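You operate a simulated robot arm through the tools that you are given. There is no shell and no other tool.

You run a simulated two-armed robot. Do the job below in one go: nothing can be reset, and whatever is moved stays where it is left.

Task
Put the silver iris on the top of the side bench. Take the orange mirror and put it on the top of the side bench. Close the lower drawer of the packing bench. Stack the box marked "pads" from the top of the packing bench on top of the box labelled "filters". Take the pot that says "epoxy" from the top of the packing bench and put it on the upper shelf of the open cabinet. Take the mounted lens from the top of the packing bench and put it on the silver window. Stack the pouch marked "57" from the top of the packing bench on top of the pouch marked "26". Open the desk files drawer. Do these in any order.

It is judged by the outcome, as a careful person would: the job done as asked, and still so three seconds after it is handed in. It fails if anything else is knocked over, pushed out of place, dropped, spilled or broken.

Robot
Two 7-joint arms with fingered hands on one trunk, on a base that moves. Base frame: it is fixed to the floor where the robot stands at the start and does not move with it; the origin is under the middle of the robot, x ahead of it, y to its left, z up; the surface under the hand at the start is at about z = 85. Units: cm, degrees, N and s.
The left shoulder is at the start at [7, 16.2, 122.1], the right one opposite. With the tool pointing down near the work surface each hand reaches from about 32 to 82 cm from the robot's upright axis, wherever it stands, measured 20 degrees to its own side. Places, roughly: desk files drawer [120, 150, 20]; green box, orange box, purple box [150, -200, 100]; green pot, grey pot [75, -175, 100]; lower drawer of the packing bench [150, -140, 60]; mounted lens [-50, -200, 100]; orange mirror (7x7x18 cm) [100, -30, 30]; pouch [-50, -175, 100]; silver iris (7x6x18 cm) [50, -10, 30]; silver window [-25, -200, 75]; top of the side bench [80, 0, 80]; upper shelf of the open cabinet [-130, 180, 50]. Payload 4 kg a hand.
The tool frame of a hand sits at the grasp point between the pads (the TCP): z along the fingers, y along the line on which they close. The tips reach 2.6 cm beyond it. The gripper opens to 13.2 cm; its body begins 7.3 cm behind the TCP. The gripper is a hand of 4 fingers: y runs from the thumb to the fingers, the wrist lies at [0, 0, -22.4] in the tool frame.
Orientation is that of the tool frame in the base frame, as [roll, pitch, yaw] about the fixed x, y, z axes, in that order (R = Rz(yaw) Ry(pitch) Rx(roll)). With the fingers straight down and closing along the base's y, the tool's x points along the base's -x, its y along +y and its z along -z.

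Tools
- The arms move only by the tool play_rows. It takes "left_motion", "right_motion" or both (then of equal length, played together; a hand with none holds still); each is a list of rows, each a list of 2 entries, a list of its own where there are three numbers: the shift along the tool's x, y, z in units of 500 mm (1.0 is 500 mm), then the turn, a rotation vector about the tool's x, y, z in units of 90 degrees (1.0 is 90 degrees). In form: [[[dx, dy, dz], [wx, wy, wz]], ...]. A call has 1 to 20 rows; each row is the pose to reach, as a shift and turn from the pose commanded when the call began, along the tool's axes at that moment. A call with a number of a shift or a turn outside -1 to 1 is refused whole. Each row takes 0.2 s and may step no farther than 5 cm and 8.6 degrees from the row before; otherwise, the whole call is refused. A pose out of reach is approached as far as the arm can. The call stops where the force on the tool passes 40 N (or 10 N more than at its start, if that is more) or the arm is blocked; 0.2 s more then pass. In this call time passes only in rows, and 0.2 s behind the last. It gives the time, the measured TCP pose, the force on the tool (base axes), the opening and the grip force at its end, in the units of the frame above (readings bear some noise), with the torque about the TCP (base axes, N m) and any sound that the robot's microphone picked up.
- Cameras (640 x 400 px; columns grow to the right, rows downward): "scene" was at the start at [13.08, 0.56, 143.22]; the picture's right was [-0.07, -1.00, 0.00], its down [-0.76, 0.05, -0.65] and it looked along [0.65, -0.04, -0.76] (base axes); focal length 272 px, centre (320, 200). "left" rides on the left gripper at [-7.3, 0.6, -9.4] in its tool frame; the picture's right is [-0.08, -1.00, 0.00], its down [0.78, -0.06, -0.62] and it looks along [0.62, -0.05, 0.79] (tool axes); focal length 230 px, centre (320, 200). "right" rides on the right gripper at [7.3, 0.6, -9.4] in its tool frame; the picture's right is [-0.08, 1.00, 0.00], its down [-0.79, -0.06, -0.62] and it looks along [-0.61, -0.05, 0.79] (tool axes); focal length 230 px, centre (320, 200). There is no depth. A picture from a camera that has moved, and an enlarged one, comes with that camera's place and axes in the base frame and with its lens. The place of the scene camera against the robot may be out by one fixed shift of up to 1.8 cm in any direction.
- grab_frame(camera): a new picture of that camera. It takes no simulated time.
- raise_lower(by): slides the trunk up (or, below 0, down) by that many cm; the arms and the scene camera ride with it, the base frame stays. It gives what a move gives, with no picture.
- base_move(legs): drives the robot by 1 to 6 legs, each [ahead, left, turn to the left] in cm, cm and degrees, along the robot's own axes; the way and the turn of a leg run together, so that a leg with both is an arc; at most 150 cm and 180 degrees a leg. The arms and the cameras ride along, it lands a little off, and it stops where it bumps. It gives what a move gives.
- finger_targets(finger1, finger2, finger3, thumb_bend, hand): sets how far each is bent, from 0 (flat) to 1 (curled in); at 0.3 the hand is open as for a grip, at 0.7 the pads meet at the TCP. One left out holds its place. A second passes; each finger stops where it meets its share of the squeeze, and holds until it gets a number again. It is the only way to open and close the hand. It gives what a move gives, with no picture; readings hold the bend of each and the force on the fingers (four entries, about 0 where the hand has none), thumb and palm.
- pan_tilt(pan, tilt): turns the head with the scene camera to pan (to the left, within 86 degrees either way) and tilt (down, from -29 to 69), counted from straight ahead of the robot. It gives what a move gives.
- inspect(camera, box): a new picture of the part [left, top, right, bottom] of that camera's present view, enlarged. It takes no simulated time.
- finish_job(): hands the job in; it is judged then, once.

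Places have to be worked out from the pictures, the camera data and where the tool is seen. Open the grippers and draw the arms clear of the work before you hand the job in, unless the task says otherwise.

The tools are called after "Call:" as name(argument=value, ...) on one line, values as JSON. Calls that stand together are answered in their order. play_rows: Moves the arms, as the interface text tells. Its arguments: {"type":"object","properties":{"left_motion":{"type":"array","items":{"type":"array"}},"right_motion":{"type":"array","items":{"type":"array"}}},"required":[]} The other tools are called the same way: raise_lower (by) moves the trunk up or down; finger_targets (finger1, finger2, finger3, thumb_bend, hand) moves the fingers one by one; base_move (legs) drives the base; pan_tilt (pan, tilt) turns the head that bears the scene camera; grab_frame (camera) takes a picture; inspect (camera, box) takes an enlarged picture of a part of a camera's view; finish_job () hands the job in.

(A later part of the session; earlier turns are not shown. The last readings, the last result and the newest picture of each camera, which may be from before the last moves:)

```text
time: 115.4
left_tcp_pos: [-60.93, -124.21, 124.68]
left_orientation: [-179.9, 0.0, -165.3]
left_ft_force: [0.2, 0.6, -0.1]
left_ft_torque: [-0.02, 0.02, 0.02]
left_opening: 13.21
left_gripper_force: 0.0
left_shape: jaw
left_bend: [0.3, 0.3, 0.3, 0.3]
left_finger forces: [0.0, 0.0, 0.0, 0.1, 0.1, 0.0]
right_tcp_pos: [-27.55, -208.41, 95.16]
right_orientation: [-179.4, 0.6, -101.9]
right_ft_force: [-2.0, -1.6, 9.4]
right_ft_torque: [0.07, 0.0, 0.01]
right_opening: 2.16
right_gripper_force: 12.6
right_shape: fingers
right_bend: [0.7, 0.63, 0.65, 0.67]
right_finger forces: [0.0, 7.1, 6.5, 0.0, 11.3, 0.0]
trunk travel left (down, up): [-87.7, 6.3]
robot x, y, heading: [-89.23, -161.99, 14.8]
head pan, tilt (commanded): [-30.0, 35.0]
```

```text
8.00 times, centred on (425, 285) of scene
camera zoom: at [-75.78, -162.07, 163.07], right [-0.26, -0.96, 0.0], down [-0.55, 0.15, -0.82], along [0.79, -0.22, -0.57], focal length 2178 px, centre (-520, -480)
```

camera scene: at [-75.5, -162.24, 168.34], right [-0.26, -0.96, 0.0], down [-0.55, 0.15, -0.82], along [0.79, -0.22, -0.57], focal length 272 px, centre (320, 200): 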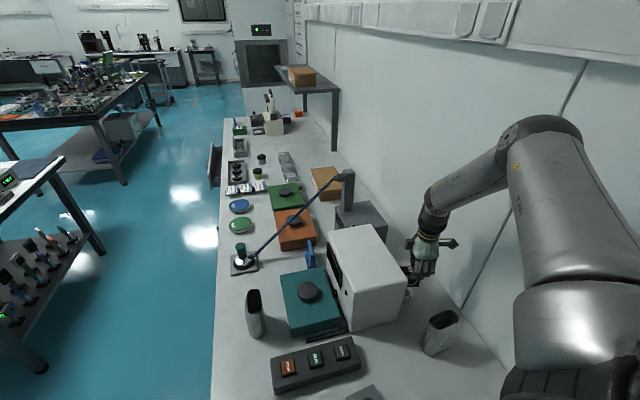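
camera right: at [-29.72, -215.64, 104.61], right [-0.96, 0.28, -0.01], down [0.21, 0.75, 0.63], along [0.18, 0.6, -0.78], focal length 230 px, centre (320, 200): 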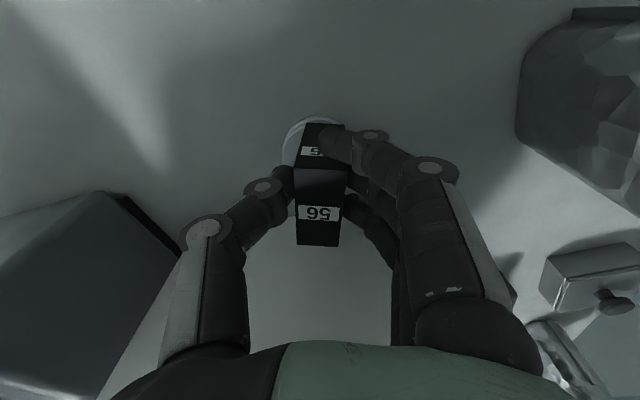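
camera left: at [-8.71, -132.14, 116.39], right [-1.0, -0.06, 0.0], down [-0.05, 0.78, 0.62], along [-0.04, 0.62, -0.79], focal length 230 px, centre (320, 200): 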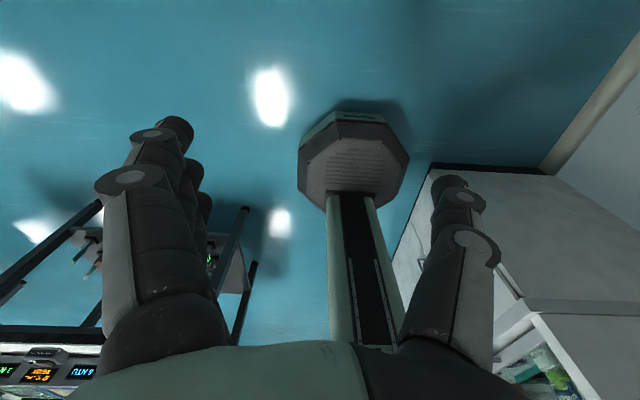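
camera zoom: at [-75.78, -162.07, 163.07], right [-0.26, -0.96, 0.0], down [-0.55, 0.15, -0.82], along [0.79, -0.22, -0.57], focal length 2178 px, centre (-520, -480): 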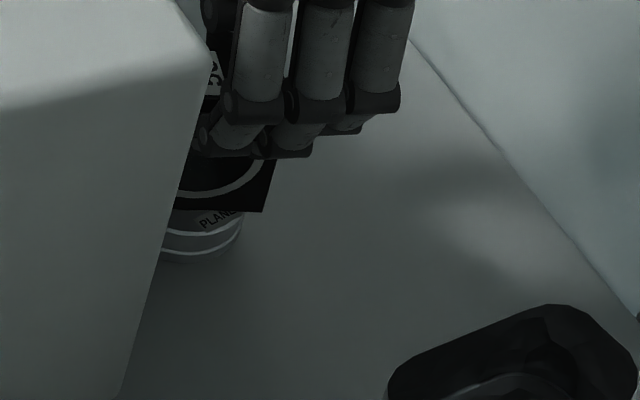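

The lens rests on the ring (contact ~11 N). I relieve a little of the load and open the hand slowly.

Call:
raise_lower(by=0.25)

Call:
finger_targets(hand="right", finger1=0.58, finger2=0.58, finger3=0.58, thumb_bend=0.6)

Call:
finger_targets(hand="right", finger1=0.5, finger2=0.5, finger3=0.5, thumb_bend=0.5)

Call:
grab_frame(camera="right")

Call:
inspect(camera="scene", box=[380, 230, 460, 310])

```text
time: 115.9
left_tcp_pos: [-60.82, -124.27, 124.99]
left_orientation: [-179.9, 0.0, -165.3]
left_ft_force: [0.8, -0.3, 0.3]
left_ft_torque: [-0.01, -0.01, 0.03]
left_opening: 13.19
left_gripper_force: 0.0
left_shape: jaw
left_bend: [0.3, 0.3, 0.3, 0.3]
left_finger forces: [0.1, 0.1, 0.0, 0.0, 0.1, 0.1]
right_tcp_pos: [-27.48, -208.47, 95.34]
right_orientation: [-179.6, 0.8, -101.9]
right_ft_force: [-1.0, -0.6, -0.1]
right_ft_torque: [0.02, -0.02, -0.02]
right_opening: 2.17
right_gripper_force: 11.5
right_shape: fingers
right_bend: [0.7, 0.63, 0.65, 0.67]
right_finger forces: [0.0, 5.9, 5.3, 0.0, 10.9, 0.0]
trunk travel left (down, up): [-87.9, 6.1]
robot x, y, heading: [-89.09, -162.22, 14.6]
head pan, tilt (commanded): [-30.0, 35.0]
```

```text
time: 116.9
left_tcp_pos: [-60.78, -124.15, 124.9]
left_orientation: [-180.0, -0.1, -165.3]
left_ft_force: [-0.4, 0.0, 0.2]
left_ft_torque: [-0.01, 0.03, 0.01]
left_opening: 13.2
left_gripper_force: 0.1
left_shape: jaw
left_bend: [0.3, 0.3, 0.3, 0.3]
left_finger forces: [0.0, 0.0, 0.0, 0.1, 0.0, 0.0]
right_tcp_pos: [-27.54, -208.41, 95.5]
right_orientation: [-179.5, 0.9, -101.8]
right_ft_force: [-0.5, -0.8, 0.3]
right_ft_torque: [-0.01, 0.0, 0.03]
right_opening: 4.31
right_gripper_force: 0.1
right_shape: fingers
right_bend: [0.57, 0.57, 0.57, 0.6]
right_finger forces: [0.1, 0.0, 0.0, 0.0, 0.1, 0.1]
trunk travel left (down, up): [-87.9, 6.1]
robot x, y, heading: [-89.1, -162.28, 14.8]
head pan, tilt (commanded): [-30.0, 35.0]
```

```text
time: 117.9
left_tcp_pos: [-60.78, -124.15, 124.94]
left_orientation: [-180.0, -0.1, -165.3]
left_ft_force: [0.4, -0.9, 0.0]
left_ft_torque: [0.01, -0.03, 0.01]
left_opening: 13.19
left_gripper_force: 0.0
left_shape: jaw
left_bend: [0.3, 0.3, 0.3, 0.3]
left_finger forces: [0.1, 0.0, 0.0, 0.1, 0.1, 0.0]
right_tcp_pos: [-27.54, -208.45, 95.48]
right_orientation: [-179.6, 0.8, -102.0]
right_ft_force: [0.3, 0.4, -0.2]
right_ft_torque: [0.0, 0.0, -0.03]
right_opening: 7.0
right_gripper_force: 0.0
right_shape: fingers
right_bend: [0.5, 0.5, 0.5, 0.5]
right_finger forces: [0.1, 0.1, 0.0, 0.0, 0.1, 0.0]
trunk travel left (down, up): [-87.9, 6.1]
robot x, y, heading: [-89.12, -161.78, 14.6]
head pan, tilt (commanded): [-30.0, 35.0]
```

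```text
taken
camera right: at [-29.63, -215.67, 104.72], right [-0.96, 0.28, -0.01], down [0.21, 0.75, 0.63], along [0.18, 0.6, -0.78], focal length 230 px, centre (320, 200)
```

right: 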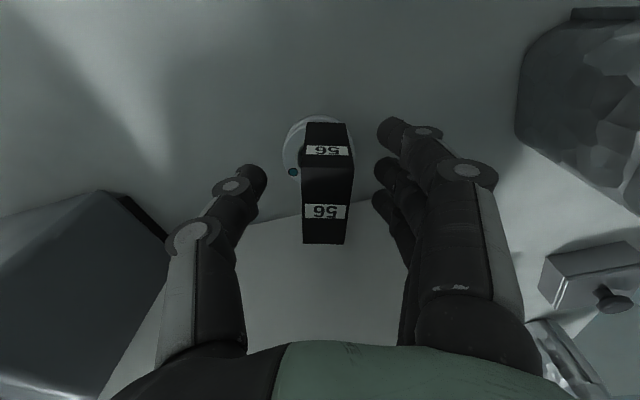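

```text
5.00 times, centred on (420, 270) of scene
camera zoom: at [-75.6, -162.16, 163.29], right [-0.26, -0.96, 0.0], down [-0.55, 0.15, -0.82], along [0.79, -0.22, -0.57], focal length 1361 px, centre (-180, -150)
```

zoom: 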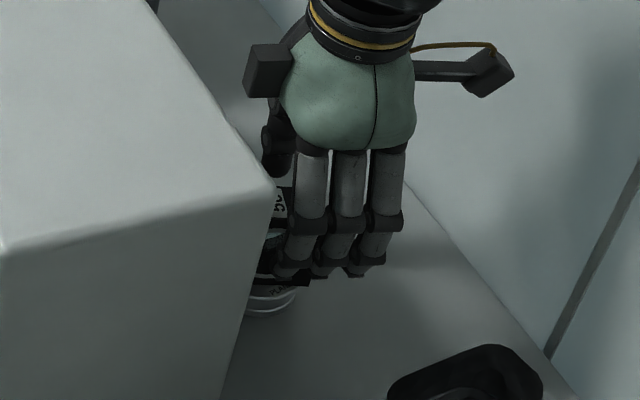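

The lens stands upright on the silver window, hand clear on both sides. I raise the hand straight up with the trunk, then the arm.

Call:
raise_lower(by=6)

Call:
play_rows(right_motion=[[[0, 0, -0.08], [0, 0, 0]], [[0, 0, -0.16], [0, 0, 0]], [[0, 0, -0.24], [0, 0, 0]], [[0, 0, -0.32], [0, 0, 0]], [[0, 0, -0.4], [0, 0, 0]]])

Call:
grab_frame(camera="right")

```text
time: 118.9
left_tcp_pos: [-60.78, -124.25, 131.07]
left_orientation: [180.0, -0.1, -165.4]
left_ft_force: [-0.4, 0.1, 0.1]
left_ft_torque: [-0.03, 0.0, 0.0]
left_opening: 13.18
left_gripper_force: 0.0
left_shape: jaw
left_bend: [0.3, 0.3, 0.3, 0.3]
left_finger forces: [0.1, 0.0, 0.1, 0.0, 0.0, 0.1]
right_tcp_pos: [-27.39, -208.38, 101.47]
right_orientation: [-179.5, 0.8, -101.9]
right_ft_force: [-0.4, -0.8, -0.8]
right_ft_torque: [0.0, 0.0, -0.02]
right_opening: 6.97
right_gripper_force: 0.0
right_shape: fingers
right_bend: [0.5, 0.5, 0.5, 0.5]
right_finger forces: [0.0, 0.0, 0.1, 0.0, 0.0, 0.0]
trunk travel left (down, up): [-93.9, 0.1]
robot x, y, heading: [-89.18, -162.16, 14.6]
head pan, tilt (commanded): [-30.0, 35.0]
```

```text
time: 120.1
left_tcp_pos: [-60.88, -124.08, 131.1]
left_orientation: [-179.9, 0.0, -165.2]
left_ft_force: [0.0, -0.2, -1.1]
left_ft_torque: [-0.02, -0.03, -0.01]
left_opening: 13.19
left_gripper_force: 0.1
left_shape: jaw
left_bend: [0.3, 0.3, 0.3, 0.3]
left_finger forces: [0.0, 0.0, 0.1, 0.0, 0.0, 0.1]
right_tcp_pos: [-27.85, -208.64, 121.5]
right_orientation: [-179.4, 0.7, -101.9]
right_ft_force: [0.3, -0.1, -0.6]
right_ft_torque: [-0.02, -0.04, 0.01]
right_opening: 6.98
right_gripper_force: 0.1
right_shape: fingers
right_bend: [0.5, 0.5, 0.5, 0.5]
right_finger forces: [0.0, 0.0, 0.0, 0.1, 0.0, 0.0]
trunk travel left (down, up): [-93.9, 0.1]
robot x, y, heading: [-89.29, -161.84, 14.6]
head pan, tilt (commanded): [-30.0, 35.0]
```

```text
taken
camera right: at [-30.09, -215.78, 130.84], right [-0.96, 0.28, -0.01], down [0.21, 0.75, 0.63], along [0.18, 0.6, -0.78], focal length 230 px, centre (320, 200)
```

right: 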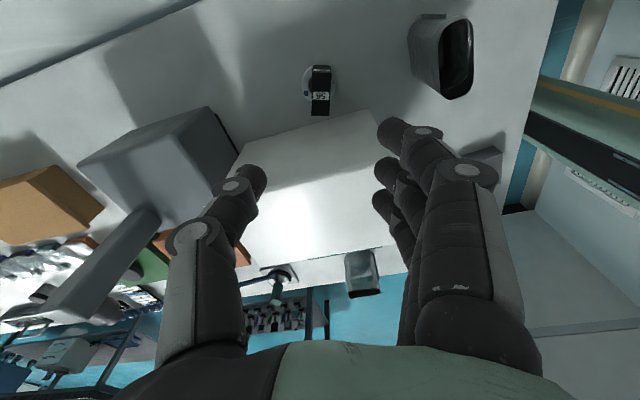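

The mounted lens is on the silver window. Next the pouches: I'll grasp 57 across its thickness from the bench end, then drive around to the front and place it on 26. I bring the right hand back to its nominal yaw above the machine first.

Call:
play_rows(right_motion=[[[-0.056, 0.008, 0], [0, 0, 0.07]], [[-0.111, 0.015, 0], [0, 0, 0.14]], [[-0.167, 0.023, 0], [0, 0, 0.21]], [[-0.222, 0.031, 0], [0, 0, 0.28]], [[-0.278, 0.039, 0], [0, 0, 0.35]], [[-0.334, 0.046, 0], [0, 0, 0.42]], [[-0.389, 0.054, 0], [0, 0, 0.49]], [[-0.445, 0.062, 0], [0, 0, 0.56]], [[-0.5, 0.07, 0], [0, 0, 0.63]], [[-0.556, 0.077, 0], [0, 0, 0.7]]])

Call:
base_move(legs=[[0, 22, 0], [0, 0, -14.5]])

Call:
pan_tilt(pan=0, tilt=45)

Call:
grab_frame(camera="scene")

Call:
grab_frame(camera="right")

```text
time: 122.3
left_tcp_pos: [-60.8, -123.99, 130.97]
left_orientation: [-180.0, -0.1, -165.3]
left_ft_force: [-0.7, 0.9, -0.6]
left_ft_torque: [-0.02, 0.04, 0.02]
left_opening: 13.19
left_gripper_force: 0.0
left_shape: jaw
left_bend: [0.3, 0.3, 0.3, 0.3]
left_finger forces: [0.0, 0.0, 0.0, 0.0, 0.0, 0.0]
right_tcp_pos: [-25.59, -180.46, 121.76]
right_orientation: [179.6, 0.8, -165.0]
right_ft_force: [-0.3, 0.1, -0.5]
right_ft_torque: [-0.02, -0.01, 0.04]
right_opening: 7.02
right_gripper_force: 0.0
right_shape: fingers
right_bend: [0.5, 0.5, 0.5, 0.5]
right_finger forces: [0.0, 0.0, 0.0, 0.1, 0.1, 0.0]
trunk travel left (down, up): [-93.9, 0.1]
robot x, y, heading: [-89.4, -162.39, 14.5]
head pan, tilt (commanded): [-30.0, 35.0]
```

```text
time: 124.9
left_tcp_pos: [-58.08, -110.63, 131.02]
left_orientation: [-179.9, 0.0, -179.4]
left_ft_force: [-0.6, 0.3, -0.8]
left_ft_torque: [-0.03, 0.01, 0.0]
left_opening: 13.19
left_gripper_force: 0.1
left_shape: jaw
left_bend: [0.3, 0.3, 0.3, 0.3]
left_finger forces: [0.1, 0.0, 0.0, 0.1, 0.1, 0.0]
right_tcp_pos: [-37.87, -173.96, 121.84]
right_orientation: [179.8, 0.8, -179.0]
right_ft_force: [0.7, 1.0, -0.4]
right_ft_torque: [-0.01, 0.04, -0.04]
right_opening: 7.0
right_gripper_force: 0.0
right_shape: fingers
right_bend: [0.5, 0.5, 0.5, 0.5]
right_finger forces: [0.0, 0.0, 0.1, 0.1, 0.0, 0.1]
trunk travel left (down, up): [-93.9, 0.1]
robot x, y, heading: [-94.96, -140.77, 0.5]
head pan, tilt (commanded): [-30.0, 35.0]
```

```text
time: 125.8
left_tcp_pos: [-58.0, -110.97, 130.99]
left_orientation: [-179.9, 0.0, -179.4]
left_ft_force: [0.2, 0.3, 0.8]
left_ft_torque: [0.03, 0.01, -0.01]
left_opening: 13.2
left_gripper_force: 0.2
left_shape: jaw
left_bend: [0.3, 0.3, 0.3, 0.3]
left_finger forces: [0.1, 0.1, 0.0, 0.0, 0.1, 0.0]
right_tcp_pos: [-37.89, -174.34, 121.72]
right_orientation: [179.5, 0.7, -179.0]
right_ft_force: [-0.1, -0.2, -0.9]
right_ft_torque: [0.01, 0.04, -0.01]
right_opening: 6.99
right_gripper_force: 0.0
right_shape: fingers
right_bend: [0.5, 0.5, 0.5, 0.5]
right_finger forces: [0.0, 0.1, 0.0, 0.0, 0.0, 0.0]
trunk travel left (down, up): [-93.9, 0.1]
robot x, y, heading: [-94.74, -140.26, 0.8]
head pan, tilt (commanded): [0.0, 45.0]
```

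```text
taken
camera scene: at [-81.49, -139.56, 167.81], right [0.01, -1.0, 0.0], down [-0.71, -0.01, -0.71], along [0.71, 0.01, -0.71], focal length 272 px, centre (320, 200)
```

scene: 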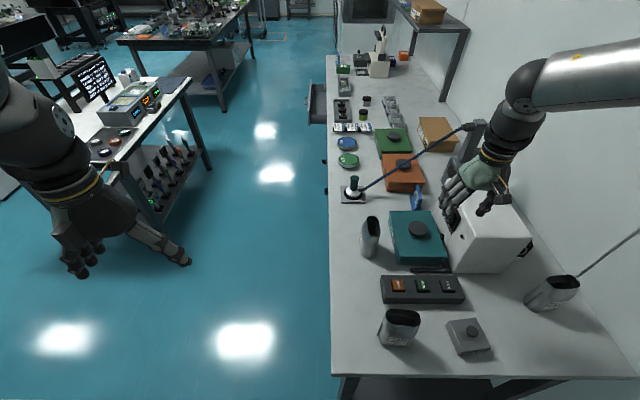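

```text
taken
camera right: at [-45.27, -173.82, 131.06], right [0.06, 1.0, 0.01], down [0.78, -0.05, 0.63], along [0.63, -0.03, -0.78], focal length 230 px, centre (320, 200)
```

right: 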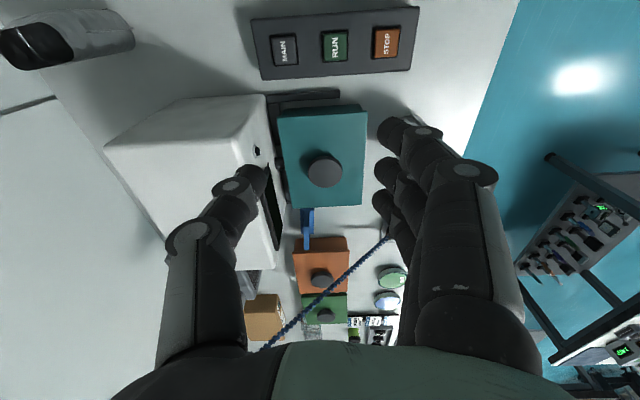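

I drop the trunk, shift the base left/forward so that 57 lies ~20° to the right, and check with the hand camera.

Call:
base_move(legs=[[4, 7, 0]])

Call:
raise_lower(by=-10)

Call:
grab_frame(camera="right")

Call:
grab_frame(camera="scene")

```text
time: 126.9
left_tcp_pos: [-54.53, -104.77, 131.38]
left_orientation: [179.6, 0.2, -179.6]
left_ft_force: [0.3, -1.4, 0.7]
left_ft_torque: [0.05, -0.03, 0.01]
left_opening: 13.21
left_gripper_force: 0.1
left_shape: jaw
left_bend: [0.3, 0.3, 0.3, 0.3]
left_finger forces: [0.0, 0.1, 0.1, 0.1, 0.0, 0.0]
right_tcp_pos: [-34.53, -167.99, 121.82]
right_orientation: [179.0, 1.0, -179.2]
right_ft_force: [0.0, -1.3, 0.4]
right_ft_torque: [0.05, -0.02, -0.03]
right_opening: 6.98
right_gripper_force: 0.1
right_shape: fingers
right_bend: [0.5, 0.5, 0.5, 0.5]
right_finger forces: [0.0, 0.0, 0.0, 0.1, 0.0, 0.0]
trunk travel left (down, up): [-93.9, 0.1]
robot x, y, heading: [-91.23, -133.81, 0.6]
head pan, tilt (commanded): [0.0, 45.0]
```

```text
time: 128.2
left_tcp_pos: [-54.22, -104.02, 121.09]
left_orientation: [-180.0, 0.0, -179.6]
left_ft_force: [-0.3, -0.3, 0.1]
left_ft_torque: [-0.01, 0.0, 0.02]
left_opening: 13.18
left_gripper_force: 0.1
left_shape: jaw
left_bend: [0.3, 0.3, 0.3, 0.3]
left_finger forces: [0.0, 0.0, 0.0, 0.0, 0.1, 0.0]
right_tcp_pos: [-34.14, -167.15, 111.79]
right_orientation: [179.5, 0.8, -179.3]
right_ft_force: [-0.9, 0.8, -0.5]
right_ft_torque: [0.02, 0.01, -0.02]
right_opening: 6.99
right_gripper_force: 0.0
right_shape: fingers
right_bend: [0.5, 0.5, 0.5, 0.5]
right_finger forces: [0.0, 0.1, 0.0, 0.0, 0.0, 0.0]
trunk travel left (down, up): [-83.9, 10.1]
robot x, y, heading: [-91.18, -133.78, 0.6]
head pan, tilt (commanded): [0.0, 45.0]
```

```text
taken
camera right: at [-41.54, -167.0, 121.05], right [0.06, 1.0, 0.01], down [0.78, -0.06, 0.63], along [0.63, -0.03, -0.78], focal length 230 px, centre (320, 200)
```

right: 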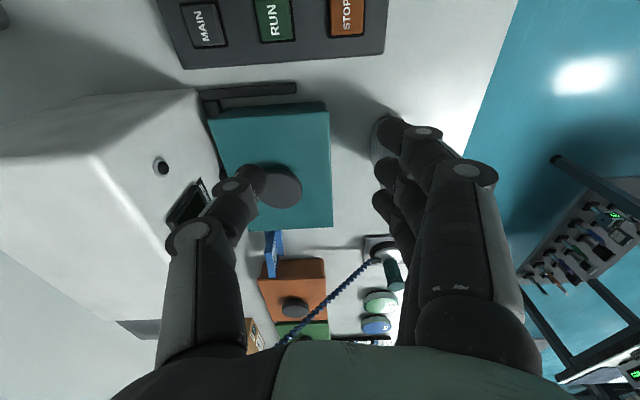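

```text
taken
camera scene: at [-77.68, -132.6, 157.82], right [0.01, -1.0, 0.0], down [-0.71, -0.01, -0.71], along [0.71, 0.01, -0.71], focal length 272 px, centre (320, 200)
```

scene: 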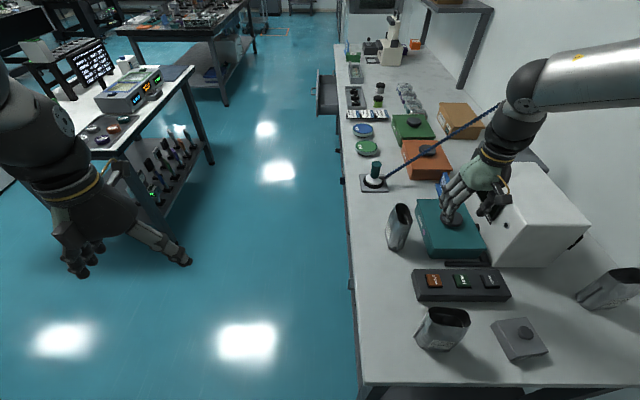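

Call:
play_rows(right_motion=[[[-0.02, 0.075, 0], [0, 0, 0]], [[-0.05, 0.15, 0], [0, 0, 0]], [[-0.08, 0.22, 0], [0, 0, 0]]])

Call:
finger_targets(hand="right", finger1=0.38, finger2=0.38, finger3=0.38, thumb_bend=0.38)

Call:
grab_frame(camera="right")

```text
time: 129.1
left_tcp_pos: [-54.12, -103.89, 120.94]
left_orientation: [180.0, 0.0, -179.5]
left_ft_force: [-0.7, -0.3, -0.2]
left_ft_torque: [0.02, 0.04, -0.02]
left_opening: 13.21
left_gripper_force: 0.1
left_shape: jaw
left_bend: [0.3, 0.3, 0.3, 0.3]
left_finger forces: [0.0, 0.1, 0.1, 0.0, 0.1, 0.0]
right_tcp_pos: [-31.42, -157.13, 112.02]
right_orientation: [179.5, 0.9, -179.4]
right_ft_force: [0.4, -0.6, -0.3]
right_ft_torque: [-0.05, 0.0, -0.04]
right_opening: 7.0
right_gripper_force: 0.0
right_shape: fingers
right_bend: [0.5, 0.5, 0.5, 0.5]
right_finger forces: [0.1, 0.1, 0.1, 0.0, 0.0, 0.0]
right hand out of reach, approached as far as the arm can: row 3
trunk travel left (down, up): [-83.9, 10.1]
robot x, y, heading: [-91.31, -133.58, 0.4]
head pan, tilt (commanded): [0.0, 45.0]
```

```text
time: 130.1
left_tcp_pos: [-54.11, -103.85, 120.99]
left_orientation: [180.0, 0.0, -179.6]
left_ft_force: [-1.0, -0.2, 0.1]
left_ft_torque: [-0.02, 0.01, -0.01]
left_opening: 13.17
left_gripper_force: 0.1
left_shape: jaw
left_bend: [0.3, 0.3, 0.3, 0.3]
left_finger forces: [0.1, 0.0, 0.0, 0.0, 0.0, 0.0]
right_tcp_pos: [-31.48, -156.97, 112.12]
right_orientation: [179.4, 0.9, -179.2]
right_ft_force: [1.4, 1.0, 0.2]
right_ft_torque: [-0.02, 0.0, -0.01]
right_opening: 10.98
right_gripper_force: 0.0
right_shape: fingers
right_bend: [0.38, 0.38, 0.38, 0.38]
right_finger forces: [0.0, 0.1, 0.1, 0.0, 0.1, 0.0]
trunk travel left (down, up): [-83.9, 10.1]
robot x, y, heading: [-91.44, -133.6, 0.4]
head pan, tilt (commanded): [0.0, 45.0]
```

```text
taken
camera right: at [-38.95, -156.67, 121.24], right [0.06, 1.0, 0.01], down [0.78, -0.06, 0.63], along [0.63, -0.03, -0.78], focal length 230 px, centre (320, 200)
```

right: 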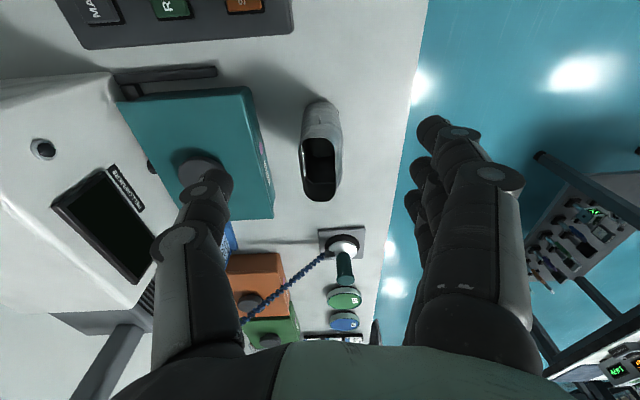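

57's top centre is at ≈[-24.7,-157.2] (rim ~8.5 × 4.4 cm, top z≈98.5). The arm is limited inward again, so I turn the base 15° left to put the target more to the right side.

Call:
base_move(legs=[[1.5, 0, 15]])

Call:
grab_frame(camera="right")

```text
time: 131.3
left_tcp_pos: [-60.96, -96.37, 121.21]
left_orientation: [179.3, -0.2, -164.7]
left_ft_force: [-0.7, -0.8, -0.1]
left_ft_torque: [-0.01, 0.01, -0.01]
left_opening: 13.2
left_gripper_force: 0.1
left_shape: jaw
left_bend: [0.3, 0.3, 0.3, 0.3]
left_finger forces: [0.0, 0.0, 0.0, 0.0, 0.0, 0.0]
right_tcp_pos: [-25.32, -141.67, 111.42]
right_orientation: [178.7, 0.8, -164.2]
right_ft_force: [0.5, -0.7, 1.1]
right_ft_torque: [0.01, 0.0, -0.02]
right_opening: 10.99
right_gripper_force: 0.1
right_shape: fingers
right_bend: [0.38, 0.38, 0.38, 0.38]
right_finger forces: [0.1, 0.0, 0.1, 0.0, 0.0, 0.1]
trunk travel left (down, up): [-83.9, 10.1]
robot x, y, heading: [-89.3, -133.44, 15.6]
head pan, tilt (commanded): [0.0, 45.0]
```

```text
taken
camera right: at [-32.65, -143.42, 120.8], right [-0.2, 0.98, 0.02], down [0.77, 0.14, 0.63], along [0.61, 0.14, -0.78], focal length 230 px, centre (320, 200)
```

right: 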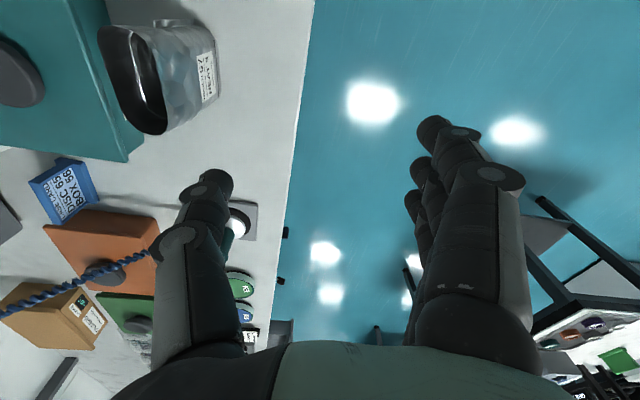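

Call:
play_rows(right_motion=[[[0.018, -0.0755, 0], [0, 0, 0.044]], [[0.0365, -0.151, 0], [0, 0, 0.088]], [[0.055, -0.2265, 0], [0, 0, 0.132]], [[0.073, -0.302, 0], [0, 0, 0.176]]])

Call:
grab_frame(camera="right")

```text
time: 132.3
left_tcp_pos: [-60.97, -96.32, 121.25]
left_orientation: [179.3, -0.2, -164.8]
left_ft_force: [0.6, -0.2, 0.0]
left_ft_torque: [0.0, -0.01, 0.01]
left_opening: 13.18
left_gripper_force: 0.0
left_shape: jaw
left_bend: [0.3, 0.3, 0.3, 0.3]
left_finger forces: [0.1, 0.0, 0.1, 0.1, 0.0, 0.1]
right_tcp_pos: [-24.95, -157.29, 111.09]
right_orientation: [178.6, 0.3, 179.8]
right_ft_force: [0.0, 0.2, 0.6]
right_ft_torque: [0.01, 0.02, -0.02]
right_opening: 10.99
right_gripper_force: 0.1
right_shape: fingers
right_bend: [0.38, 0.38, 0.38, 0.38]
right_finger forces: [0.0, 0.1, 0.1, 0.0, 0.0, 0.0]
trunk travel left (down, up): [-83.9, 10.1]
robot x, y, heading: [-89.44, -133.65, 15.7]
head pan, tilt (commanded): [0.0, 45.0]
```

```text
taken
camera right: at [-32.32, -156.93, 120.48], right [0.08, 1.0, 0.03], down [0.78, -0.08, 0.62], along [0.62, -0.03, -0.78], focal length 230 px, centre (320, 200)
```

right: 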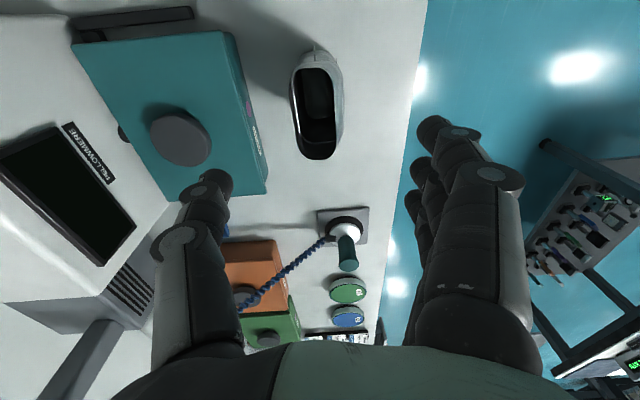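

Well aligned over pouch 57. I narrow the hand slightly (teal box front is at y≈-164.7) and descend to z≈96.

Call:
finger_targets(hand="right", finger1=0.45, finger2=0.45, finger3=0.45, thumb_bend=0.46)

Call:
play_rows(right_motion=[[[-0.004, 0, 0.08], [0, 0, 0]], [[-0.004, 0, 0.16], [0, 0, 0]], [[-0.004, 0, 0.2], [0, 0, 0]]])

Call:
grab_frame(camera="right")

Call:
inspect(camera="scene", box=[340, 130, 520, 280])

```text
time: 133.3
left_tcp_pos: [-60.93, -96.29, 121.39]
left_orientation: [179.4, -0.1, -164.7]
left_ft_force: [0.4, 0.1, 1.0]
left_ft_torque: [0.01, 0.02, 0.02]
left_opening: 13.21
left_gripper_force: 0.1
left_shape: jaw
left_bend: [0.3, 0.3, 0.3, 0.3]
left_finger forces: [0.0, 0.1, 0.1, 0.0, 0.0, 0.1]
right_tcp_pos: [-24.95, -157.29, 111.02]
right_orientation: [178.5, 0.5, 179.9]
right_ft_force: [1.0, -0.5, 0.1]
right_ft_torque: [-0.02, -0.03, 0.03]
right_opening: 8.66
right_gripper_force: 0.1
right_shape: fingers
right_bend: [0.45, 0.45, 0.45, 0.46]
right_finger forces: [0.0, 0.1, 0.0, 0.0, 0.0, 0.1]
trunk travel left (down, up): [-83.9, 10.1]
robot x, y, heading: [-90.18, -133.72, 15.7]
head pan, tilt (commanded): [0.0, 45.0]
```

```text
time: 134.1
left_tcp_pos: [-60.99, -96.3, 121.31]
left_orientation: [179.4, -0.2, -164.6]
left_ft_force: [0.1, 0.3, 0.0]
left_ft_torque: [0.04, 0.0, 0.0]
left_opening: 13.18
left_gripper_force: 0.0
left_shape: jaw
left_bend: [0.3, 0.3, 0.3, 0.3]
left_finger forces: [0.1, 0.1, 0.0, 0.1, 0.0, 0.0]
right_tcp_pos: [-24.62, -156.92, 100.97]
right_orientation: [178.5, 0.5, 179.9]
right_ft_force: [0.8, -0.4, 0.7]
right_ft_torque: [0.0, 0.01, 0.0]
right_opening: 8.64
right_gripper_force: 0.2
right_shape: fingers
right_bend: [0.45, 0.45, 0.45, 0.46]
right_finger forces: [0.0, 0.0, 0.0, 0.0, 0.1, 0.0]
trunk travel left (down, up): [-83.9, 10.1]
robot x, y, heading: [-89.82, -133.35, 15.7]
head pan, tilt (commanded): [0.0, 45.0]
```

```text
taken
camera right: at [-31.91, -156.66, 110.38], right [0.08, 1.0, 0.03], down [0.78, -0.08, 0.62], along [0.62, -0.03, -0.78], focal length 230 px, centre (320, 200)
```

right: 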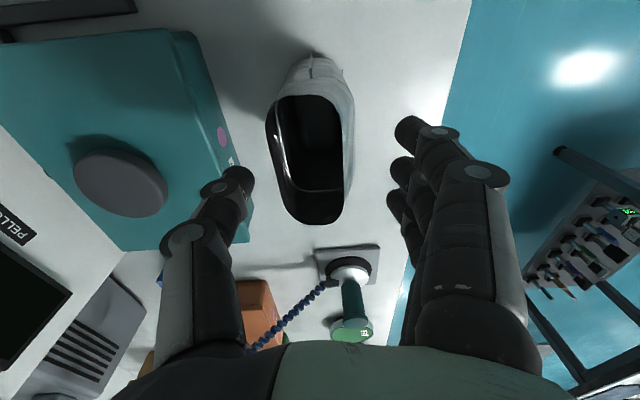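

```text
2.67 times, centred on (430, 205) of scene
camera zoom: at [-75.82, -130.46, 157.78], right [0.27, -0.96, -0.01], down [-0.69, -0.18, -0.71], along [0.68, 0.2, -0.71], focal length 726 px, centre (27, 187)
```

zoom: 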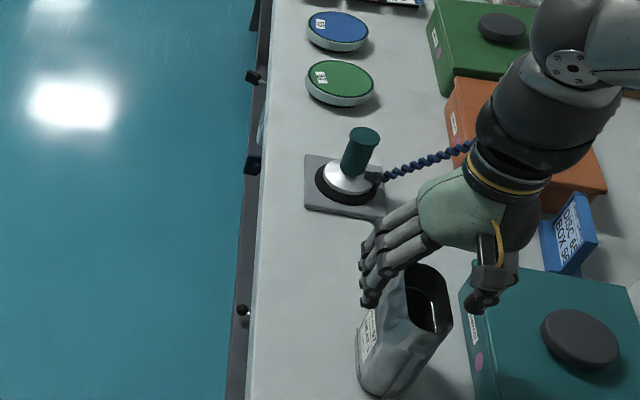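

The rim is actually at z≈100.7, centre ≈[-25.6,-157.2]. I correct slightly, descend to z≈97 and close on the flat faces.

Call:
play_rows(right_motion=[[[0.016, -0.004, 0.02], [0, 0, 0]], [[0.016, -0.004, 0.05], [0, 0, 0]], [[0.016, -0.004, 0.08], [0, 0, 0]]])

Call:
finger_targets(hand="right", finger1=0.65, finger2=0.65, finger3=0.65, thumb_bend=0.65)

Call:
grab_frame(camera="right")

Call:
inspect(camera="scene", box=[340, 130, 520, 280])

```text
time: 134.9
left_tcp_pos: [-60.91, -96.28, 121.23]
left_orientation: [179.3, -0.1, -164.7]
left_ft_force: [0.1, 0.4, -0.4]
left_ft_torque: [-0.03, 0.0, -0.02]
left_opening: 13.18
left_gripper_force: 0.0
left_shape: jaw
left_bend: [0.3, 0.3, 0.3, 0.3]
left_finger forces: [0.0, 0.0, 0.0, 0.0, 0.0, 0.1]
right_tcp_pos: [-25.43, -157.07, 97.16]
right_orientation: [178.7, 0.3, 179.9]
right_ft_force: [0.0, -1.0, -0.2]
right_ft_torque: [0.02, 0.0, 0.01]
right_opening: 8.63
right_gripper_force: 0.1
right_shape: fingers
right_bend: [0.45, 0.45, 0.45, 0.46]
right_finger forces: [0.0, 0.0, 0.1, 0.0, 0.0, 0.0]
trunk travel left (down, up): [-83.9, 10.1]
robot x, y, heading: [-89.69, -133.17, 15.4]
head pan, tilt (commanded): [0.0, 45.0]
```

```text
time: 135.9
left_tcp_pos: [-60.95, -96.33, 121.31]
left_orientation: [179.3, -0.1, -164.6]
left_ft_force: [-0.1, 0.4, 0.3]
left_ft_torque: [-0.01, 0.02, -0.01]
left_opening: 13.2
left_gripper_force: 0.1
left_shape: jaw
left_bend: [0.3, 0.3, 0.3, 0.3]
left_finger forces: [0.1, 0.0, 0.1, 0.0, 0.0, 0.1]
right_tcp_pos: [-25.31, -157.17, 97.14]
right_orientation: [178.6, 0.4, 179.9]
right_ft_force: [0.3, 0.5, -0.4]
right_ft_torque: [-0.04, 0.01, 0.01]
right_opening: 5.29
right_gripper_force: 15.9
right_shape: fingers
right_bend: [0.58, 0.58, 0.58, 0.58]
right_finger forces: [5.1, 5.2, 5.5, 0.0, 15.4, 0.0]
trunk travel left (down, up): [-83.9, 10.1]
robot x, y, heading: [-89.25, -133.84, 15.6]
head pan, tilt (commanded): [0.0, 45.0]
```

```text
taken
camera right: at [-32.77, -156.79, 106.55], right [0.08, 1.0, 0.02], down [0.78, -0.08, 0.62], along [0.62, -0.03, -0.78], focal length 230 px, centre (320, 200)
```

right: 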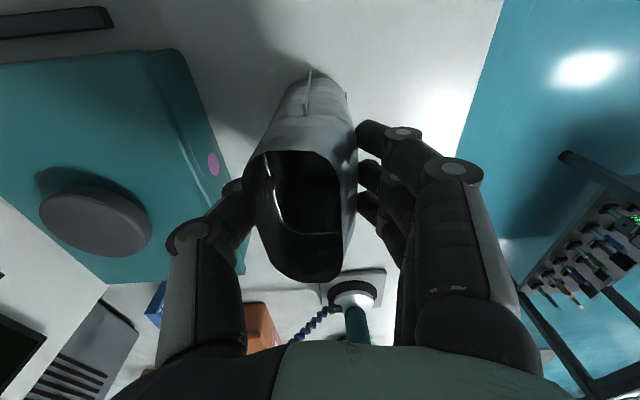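

```text
2.67 times, centred on (430, 205) of scene
camera zoom: at [-75.84, -130.46, 157.78], right [0.27, -0.96, -0.01], down [-0.69, -0.18, -0.71], along [0.68, 0.2, -0.71], focal length 726 px, centre (27, 187)
```

zoom: 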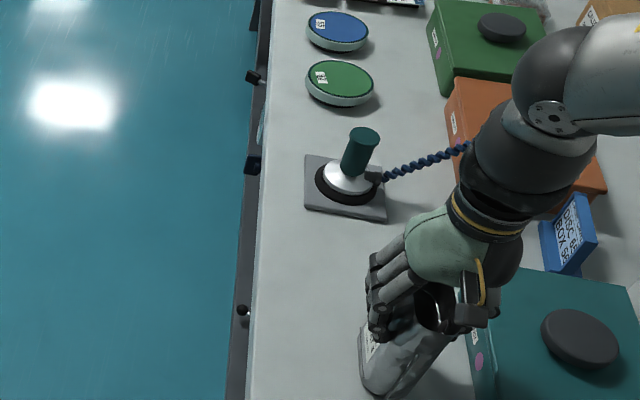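

Solid grip on pouch 57 (three fingers 5 N each, thumb 15 N). I lift it.

Call:
play_rows(right_motion=[[[0, 0, -0.03], [0, 0, 0]], [[0, 0, -0.1], [0, 0, 0]], [[0, 0, -0.18], [0, 0, 0]], [[0, 0, -0.26], [0, 0, 0]], [[0, 0, -0.34], [0, 0, 0]]])

Call:
raise_lower(by=9)

Call:
grab_frame(camera="right")

Call:
grab_frame(camera="scene")

```text
time: 137.1
left_tcp_pos: [-61.02, -96.31, 121.29]
left_orientation: [179.3, -0.1, -164.7]
left_ft_force: [-0.3, 0.9, -0.2]
left_ft_torque: [0.02, 0.01, 0.02]
left_opening: 13.19
left_gripper_force: 0.1
left_shape: jaw
left_bend: [0.3, 0.3, 0.3, 0.3]
left_finger forces: [0.0, 0.1, 0.1, 0.0, 0.0, 0.0]
right_tcp_pos: [-25.6, -157.47, 114.19]
right_orientation: [178.6, 0.4, 179.8]
right_ft_force: [-0.1, 0.2, -2.7]
right_ft_torque: [0.02, 0.02, 0.01]
right_opening: 5.29
right_gripper_force: 15.4
right_shape: fingers
right_bend: [0.58, 0.58, 0.58, 0.58]
right_finger forces: [5.1, 5.2, 5.3, 0.0, 15.6, 0.0]
trunk travel left (down, up): [-83.9, 10.1]
robot x, y, heading: [-90.01, -133.28, 15.5]
head pan, tilt (commanded): [0.0, 45.0]
```

```text
time: 138.4
left_tcp_pos: [-61.46, -96.26, 130.45]
left_orientation: [179.3, 0.2, -164.7]
left_ft_force: [-0.5, 0.3, 0.2]
left_ft_torque: [-0.03, 0.01, 0.0]
left_opening: 13.19
left_gripper_force: 0.0
left_shape: jaw
left_bend: [0.3, 0.3, 0.3, 0.3]
left_finger forces: [0.0, 0.0, 0.0, 0.0, 0.0, 0.1]
right_tcp_pos: [-25.94, -157.45, 123.58]
right_orientation: [178.6, 0.6, 179.7]
right_ft_force: [1.1, 0.1, -2.7]
right_ft_torque: [0.01, 0.04, 0.0]
right_opening: 5.29
right_gripper_force: 16.0
right_shape: fingers
right_bend: [0.58, 0.58, 0.58, 0.58]
right_finger forces: [5.1, 5.2, 5.3, 0.0, 15.6, 0.0]
trunk travel left (down, up): [-92.9, 1.1]
robot x, y, heading: [-89.57, -133.37, 15.6]
head pan, tilt (commanded): [0.0, 45.0]
```

```text
taken
camera right: at [-33.36, -157.1, 132.88], right [0.08, 1.0, 0.02], down [0.78, -0.08, 0.62], along [0.62, -0.03, -0.78], focal length 230 px, centre (320, 200)
```

right: 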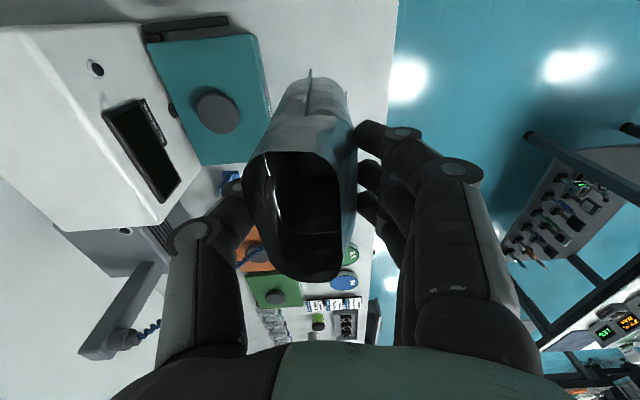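

```text
taken
camera scene: at [-76.54, -130.44, 166.89], right [0.27, -0.96, -0.01], down [-0.68, -0.18, -0.71], along [0.68, 0.2, -0.71], focal length 272 px, centre (320, 200)
```

scene: 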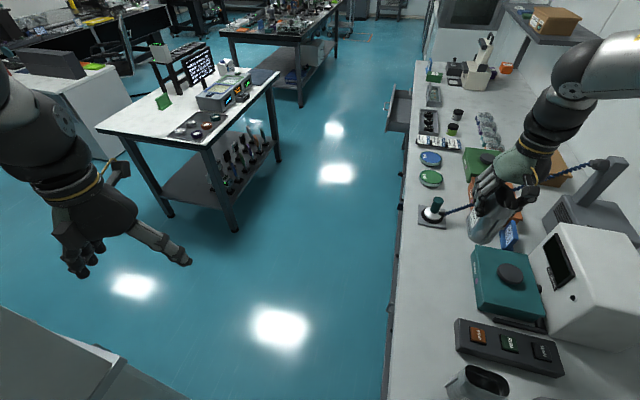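

Pouch 57 is held well. I turn right to -45°, back out of the corner, then turn to face the bench front, keeping arms clear of the hood and wall.

Call:
base_move(legs=[[0, 0, -60], [-16, 30, 0], [0, 0, -45]])

Call:
grab_frame(camera="scene")

```text
time: 143.3
left_tcp_pos: [-33.28, -106.0, 129.99]
left_orientation: [-179.9, 0.2, 136.2]
left_ft_force: [0.1, 0.8, 0.6]
left_ft_torque: [-0.03, 0.0, 0.03]
left_opening: 13.19
left_gripper_force: 0.0
left_shape: jaw
left_bend: [0.3, 0.3, 0.3, 0.3]
left_finger forces: [0.1, 0.0, 0.0, 0.0, 0.0, 0.1]
right_tcp_pos: [-67.51, -167.82, 123.81]
right_orientation: [179.3, 0.6, 120.7]
right_ft_force: [-0.5, 0.2, -2.6]
right_ft_torque: [-0.01, 0.0, -0.03]
right_opening: 5.31
right_gripper_force: 15.6
right_shape: fingers
right_bend: [0.58, 0.58, 0.58, 0.58]
right_finger forces: [5.3, 5.1, 5.2, 0.0, 15.5, 0.0]
trunk travel left (down, up): [-92.9, 1.1]
robot x, y, heading: [-80.49, -101.54, -43.5]
head pan, tilt (commanded): [0.0, 45.0]
stopped in leg 2: the robot was blocked; the commanded pose is now the measured one
```

```text
taken
camera scene: at [-70.64, -109.57, 166.82], right [-0.69, -0.72, 0.0], down [-0.51, 0.49, -0.71], along [0.51, -0.49, -0.71], focal length 272 px, centre (320, 200)
```

scene: 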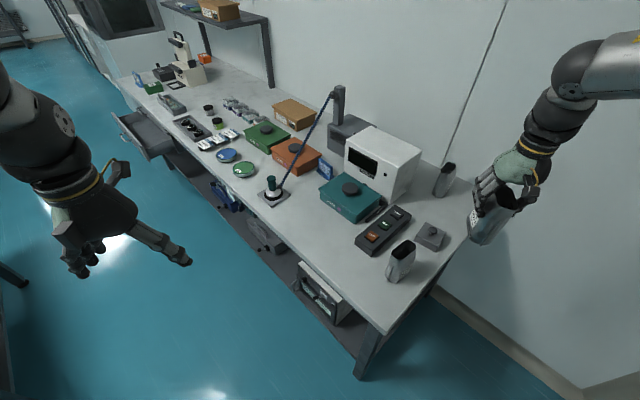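

The base touched the hood's cabinet behind. I move away from it along the aisle, then turn to face the bench.

Call:
base_move(legs=[[17, 13, 0], [0, 0, -46]])

Call:
grab_frame(camera="scene")

```text
time: 147.0
left_tcp_pos: [-29.85, -141.29, 129.96]
left_orientation: [180.0, 0.0, 90.1]
left_ft_force: [-0.2, -0.5, 0.7]
left_ft_torque: [0.01, 0.01, -0.02]
left_opening: 13.16
left_gripper_force: 0.1
left_shape: jaw
left_bend: [0.3, 0.3, 0.3, 0.3]
left_finger forces: [0.0, 0.0, 0.1, 0.0, 0.0, 0.0]
right_tcp_pos: [-98.33, -159.38, 123.69]
right_orientation: [179.3, 0.6, 74.6]
right_ft_force: [-0.6, 0.4, -3.2]
right_ft_torque: [0.0, -0.01, -0.01]
right_opening: 5.31
right_gripper_force: 15.3
right_shape: fingers
right_bend: [0.58, 0.58, 0.58, 0.58]
right_finger forces: [5.0, 5.1, 5.1, 0.0, 15.3, 0.1]
trunk travel left (down, up): [-92.9, 1.1]
robot x, y, heading: [-59.72, -104.01, -89.6]
head pan, tilt (commanded): [0.0, 45.0]
```

```text
taken
camera scene: at [-59.12, -116.17, 166.81], right [-1.0, 0.0, 0.0], down [0.0, 0.71, -0.71], along [0.0, -0.71, -0.71], focal length 272 px, centre (320, 200)
```

scene: 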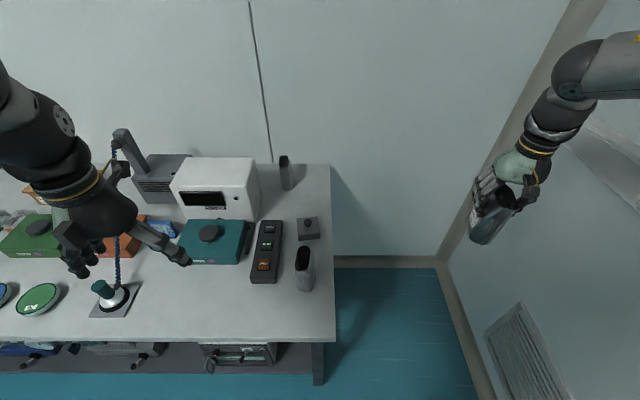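

Clear. I slide left along the bench part-way and use the right-hand camera to locate pouch 26 precisely before going over it.

Call:
base_move(legs=[[0, 19, 0]])

Call:
grab_frame(camera="right")

Call:
inspect(camera="scene", box=[300, 180, 460, 320])

```text
time: 148.6
left_tcp_pos: [-11.42, -141.04, 130.12]
left_orientation: [179.7, 0.0, 90.2]
left_ft_force: [0.3, -0.2, 0.9]
left_ft_torque: [-0.02, -0.02, 0.0]
left_opening: 13.19
left_gripper_force: 0.1
left_shape: jaw
left_bend: [0.3, 0.3, 0.3, 0.3]
left_finger forces: [0.0, 0.0, 0.0, 0.0, 0.1, 0.0]
right_tcp_pos: [-79.77, -159.54, 123.53]
right_orientation: [179.0, 0.6, 74.7]
right_ft_force: [-0.5, -0.3, -2.4]
right_ft_torque: [0.0, 0.0, 0.02]
right_opening: 5.31
right_gripper_force: 14.9
right_shape: fingers
right_bend: [0.58, 0.58, 0.58, 0.58]
right_finger forces: [4.9, 5.0, 5.1, 0.0, 15.5, 0.0]
trunk travel left (down, up): [-92.9, 1.1]
robot x, y, heading: [-40.59, -104.15, -89.1]
head pan, tilt (commanded): [0.0, 45.0]
```

```text
taken
camera right: at [-77.4, -152.45, 132.86], right [0.94, -0.34, 0.02], down [-0.27, -0.73, 0.62], along [-0.2, -0.59, -0.78], focal length 230 px, centre (320, 200)
```

right: 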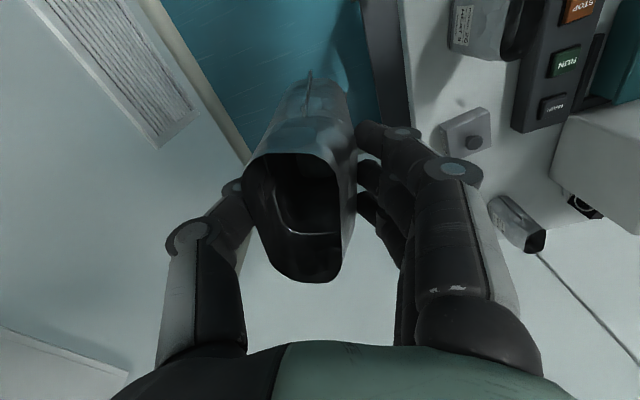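

```text
2.86 times, centred on (380, 250) of scene
camera zoom: at [-40.85, -116.07, 166.81], right [-1.0, -0.01, 0.0], down [0.0, 0.71, -0.71], along [0.01, -0.71, -0.71], focal length 778 px, centre (149, 57)
```

zoom: 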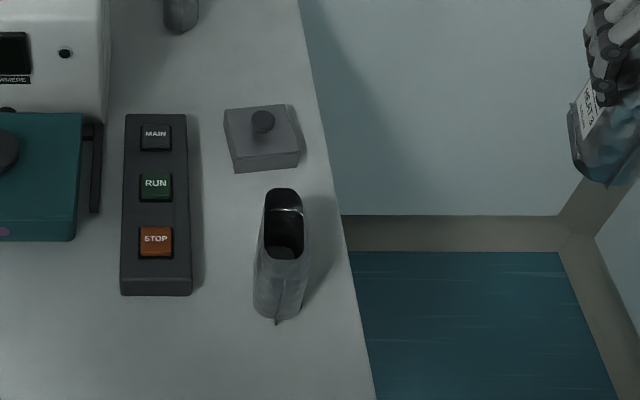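

I rotate the hand to yaw ≈90° (to align 57 with 26) and slide a bit further left for a good view of 26.

Call:
play_rows(right_motion=[[[0, 0, 0], [0, 0, -0.085]], [[0, 0, 0], [0, 0, -0.171]]])

Call:
base_move(legs=[[0, 8, 0]])

Call:
grab_frame(camera="right")

```text
time: 149.2
left_tcp_pos: [-11.22, -140.89, 130.04]
left_orientation: [179.9, -0.1, 90.2]
left_ft_force: [-0.4, -0.9, -0.1]
left_ft_torque: [0.0, 0.01, 0.01]
left_opening: 13.17
left_gripper_force: 0.1
left_shape: jaw
left_bend: [0.3, 0.3, 0.3, 0.3]
left_finger forces: [0.0, 0.1, 0.0, 0.0, 0.0, 0.0]
right_tcp_pos: [-79.54, -159.42, 123.58]
right_orientation: [179.3, 0.8, 90.1]
right_ft_force: [0.4, -0.8, -2.5]
right_ft_torque: [0.04, 0.01, 0.03]
right_opening: 5.3
right_gripper_force: 15.7
right_shape: fingers
right_bend: [0.58, 0.58, 0.58, 0.58]
right_finger forces: [5.0, 5.2, 5.2, 0.0, 15.5, 0.0]
trunk travel left (down, up): [-92.9, 1.1]
robot x, y, heading: [-40.99, -103.33, -89.7]
head pan, tilt (commanded): [0.0, 45.0]
```

```text
time: 150.2
left_tcp_pos: [-4.37, -141.03, 130.32]
left_orientation: [179.5, 0.0, 90.1]
left_ft_force: [-1.1, -0.5, 0.0]
left_ft_torque: [-0.01, -0.07, 0.0]
left_opening: 13.19
left_gripper_force: 0.0
left_shape: jaw
left_bend: [0.3, 0.3, 0.3, 0.3]
left_finger forces: [0.0, 0.1, 0.0, 0.0, 0.0, 0.1]
right_tcp_pos: [-72.72, -159.26, 123.26]
right_orientation: [178.9, 0.8, 89.9]
right_ft_force: [-0.7, -0.8, -3.1]
right_ft_torque: [0.01, -0.04, -0.02]
right_opening: 5.27
right_gripper_force: 15.1
right_shape: fingers
right_bend: [0.58, 0.58, 0.58, 0.58]
right_finger forces: [5.0, 5.1, 5.2, 0.0, 15.6, 0.0]
trunk travel left (down, up): [-92.9, 1.1]
robot x, y, heading: [-32.96, -103.88, -89.6]
head pan, tilt (commanded): [0.0, 45.0]
```

```text
taken
camera right: at [-72.37, -151.93, 132.57], right [1.0, -0.08, 0.02], down [-0.07, -0.78, 0.63], along [-0.03, -0.62, -0.78], focal length 230 px, centre (320, 200)
```

right: 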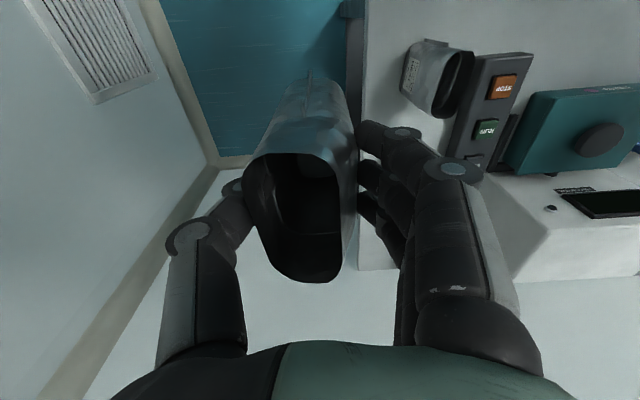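

Call:
inspect(camera="right", box=[380, 20, 540, 150])

```text
3.08 times, centred on (460, 85) of right
camera zoom: at [-72.37, -151.93, 132.57], right [1.0, -0.08, 0.02], down [-0.07, -0.78, 0.63], along [-0.03, -0.62, -0.78], focal length 708 px, centre (-111, 554)
```

zoom: 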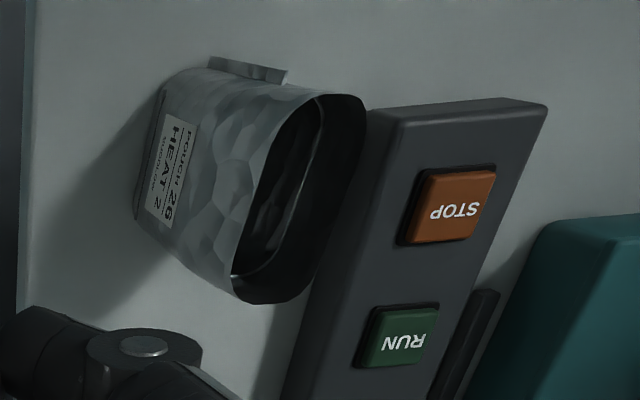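

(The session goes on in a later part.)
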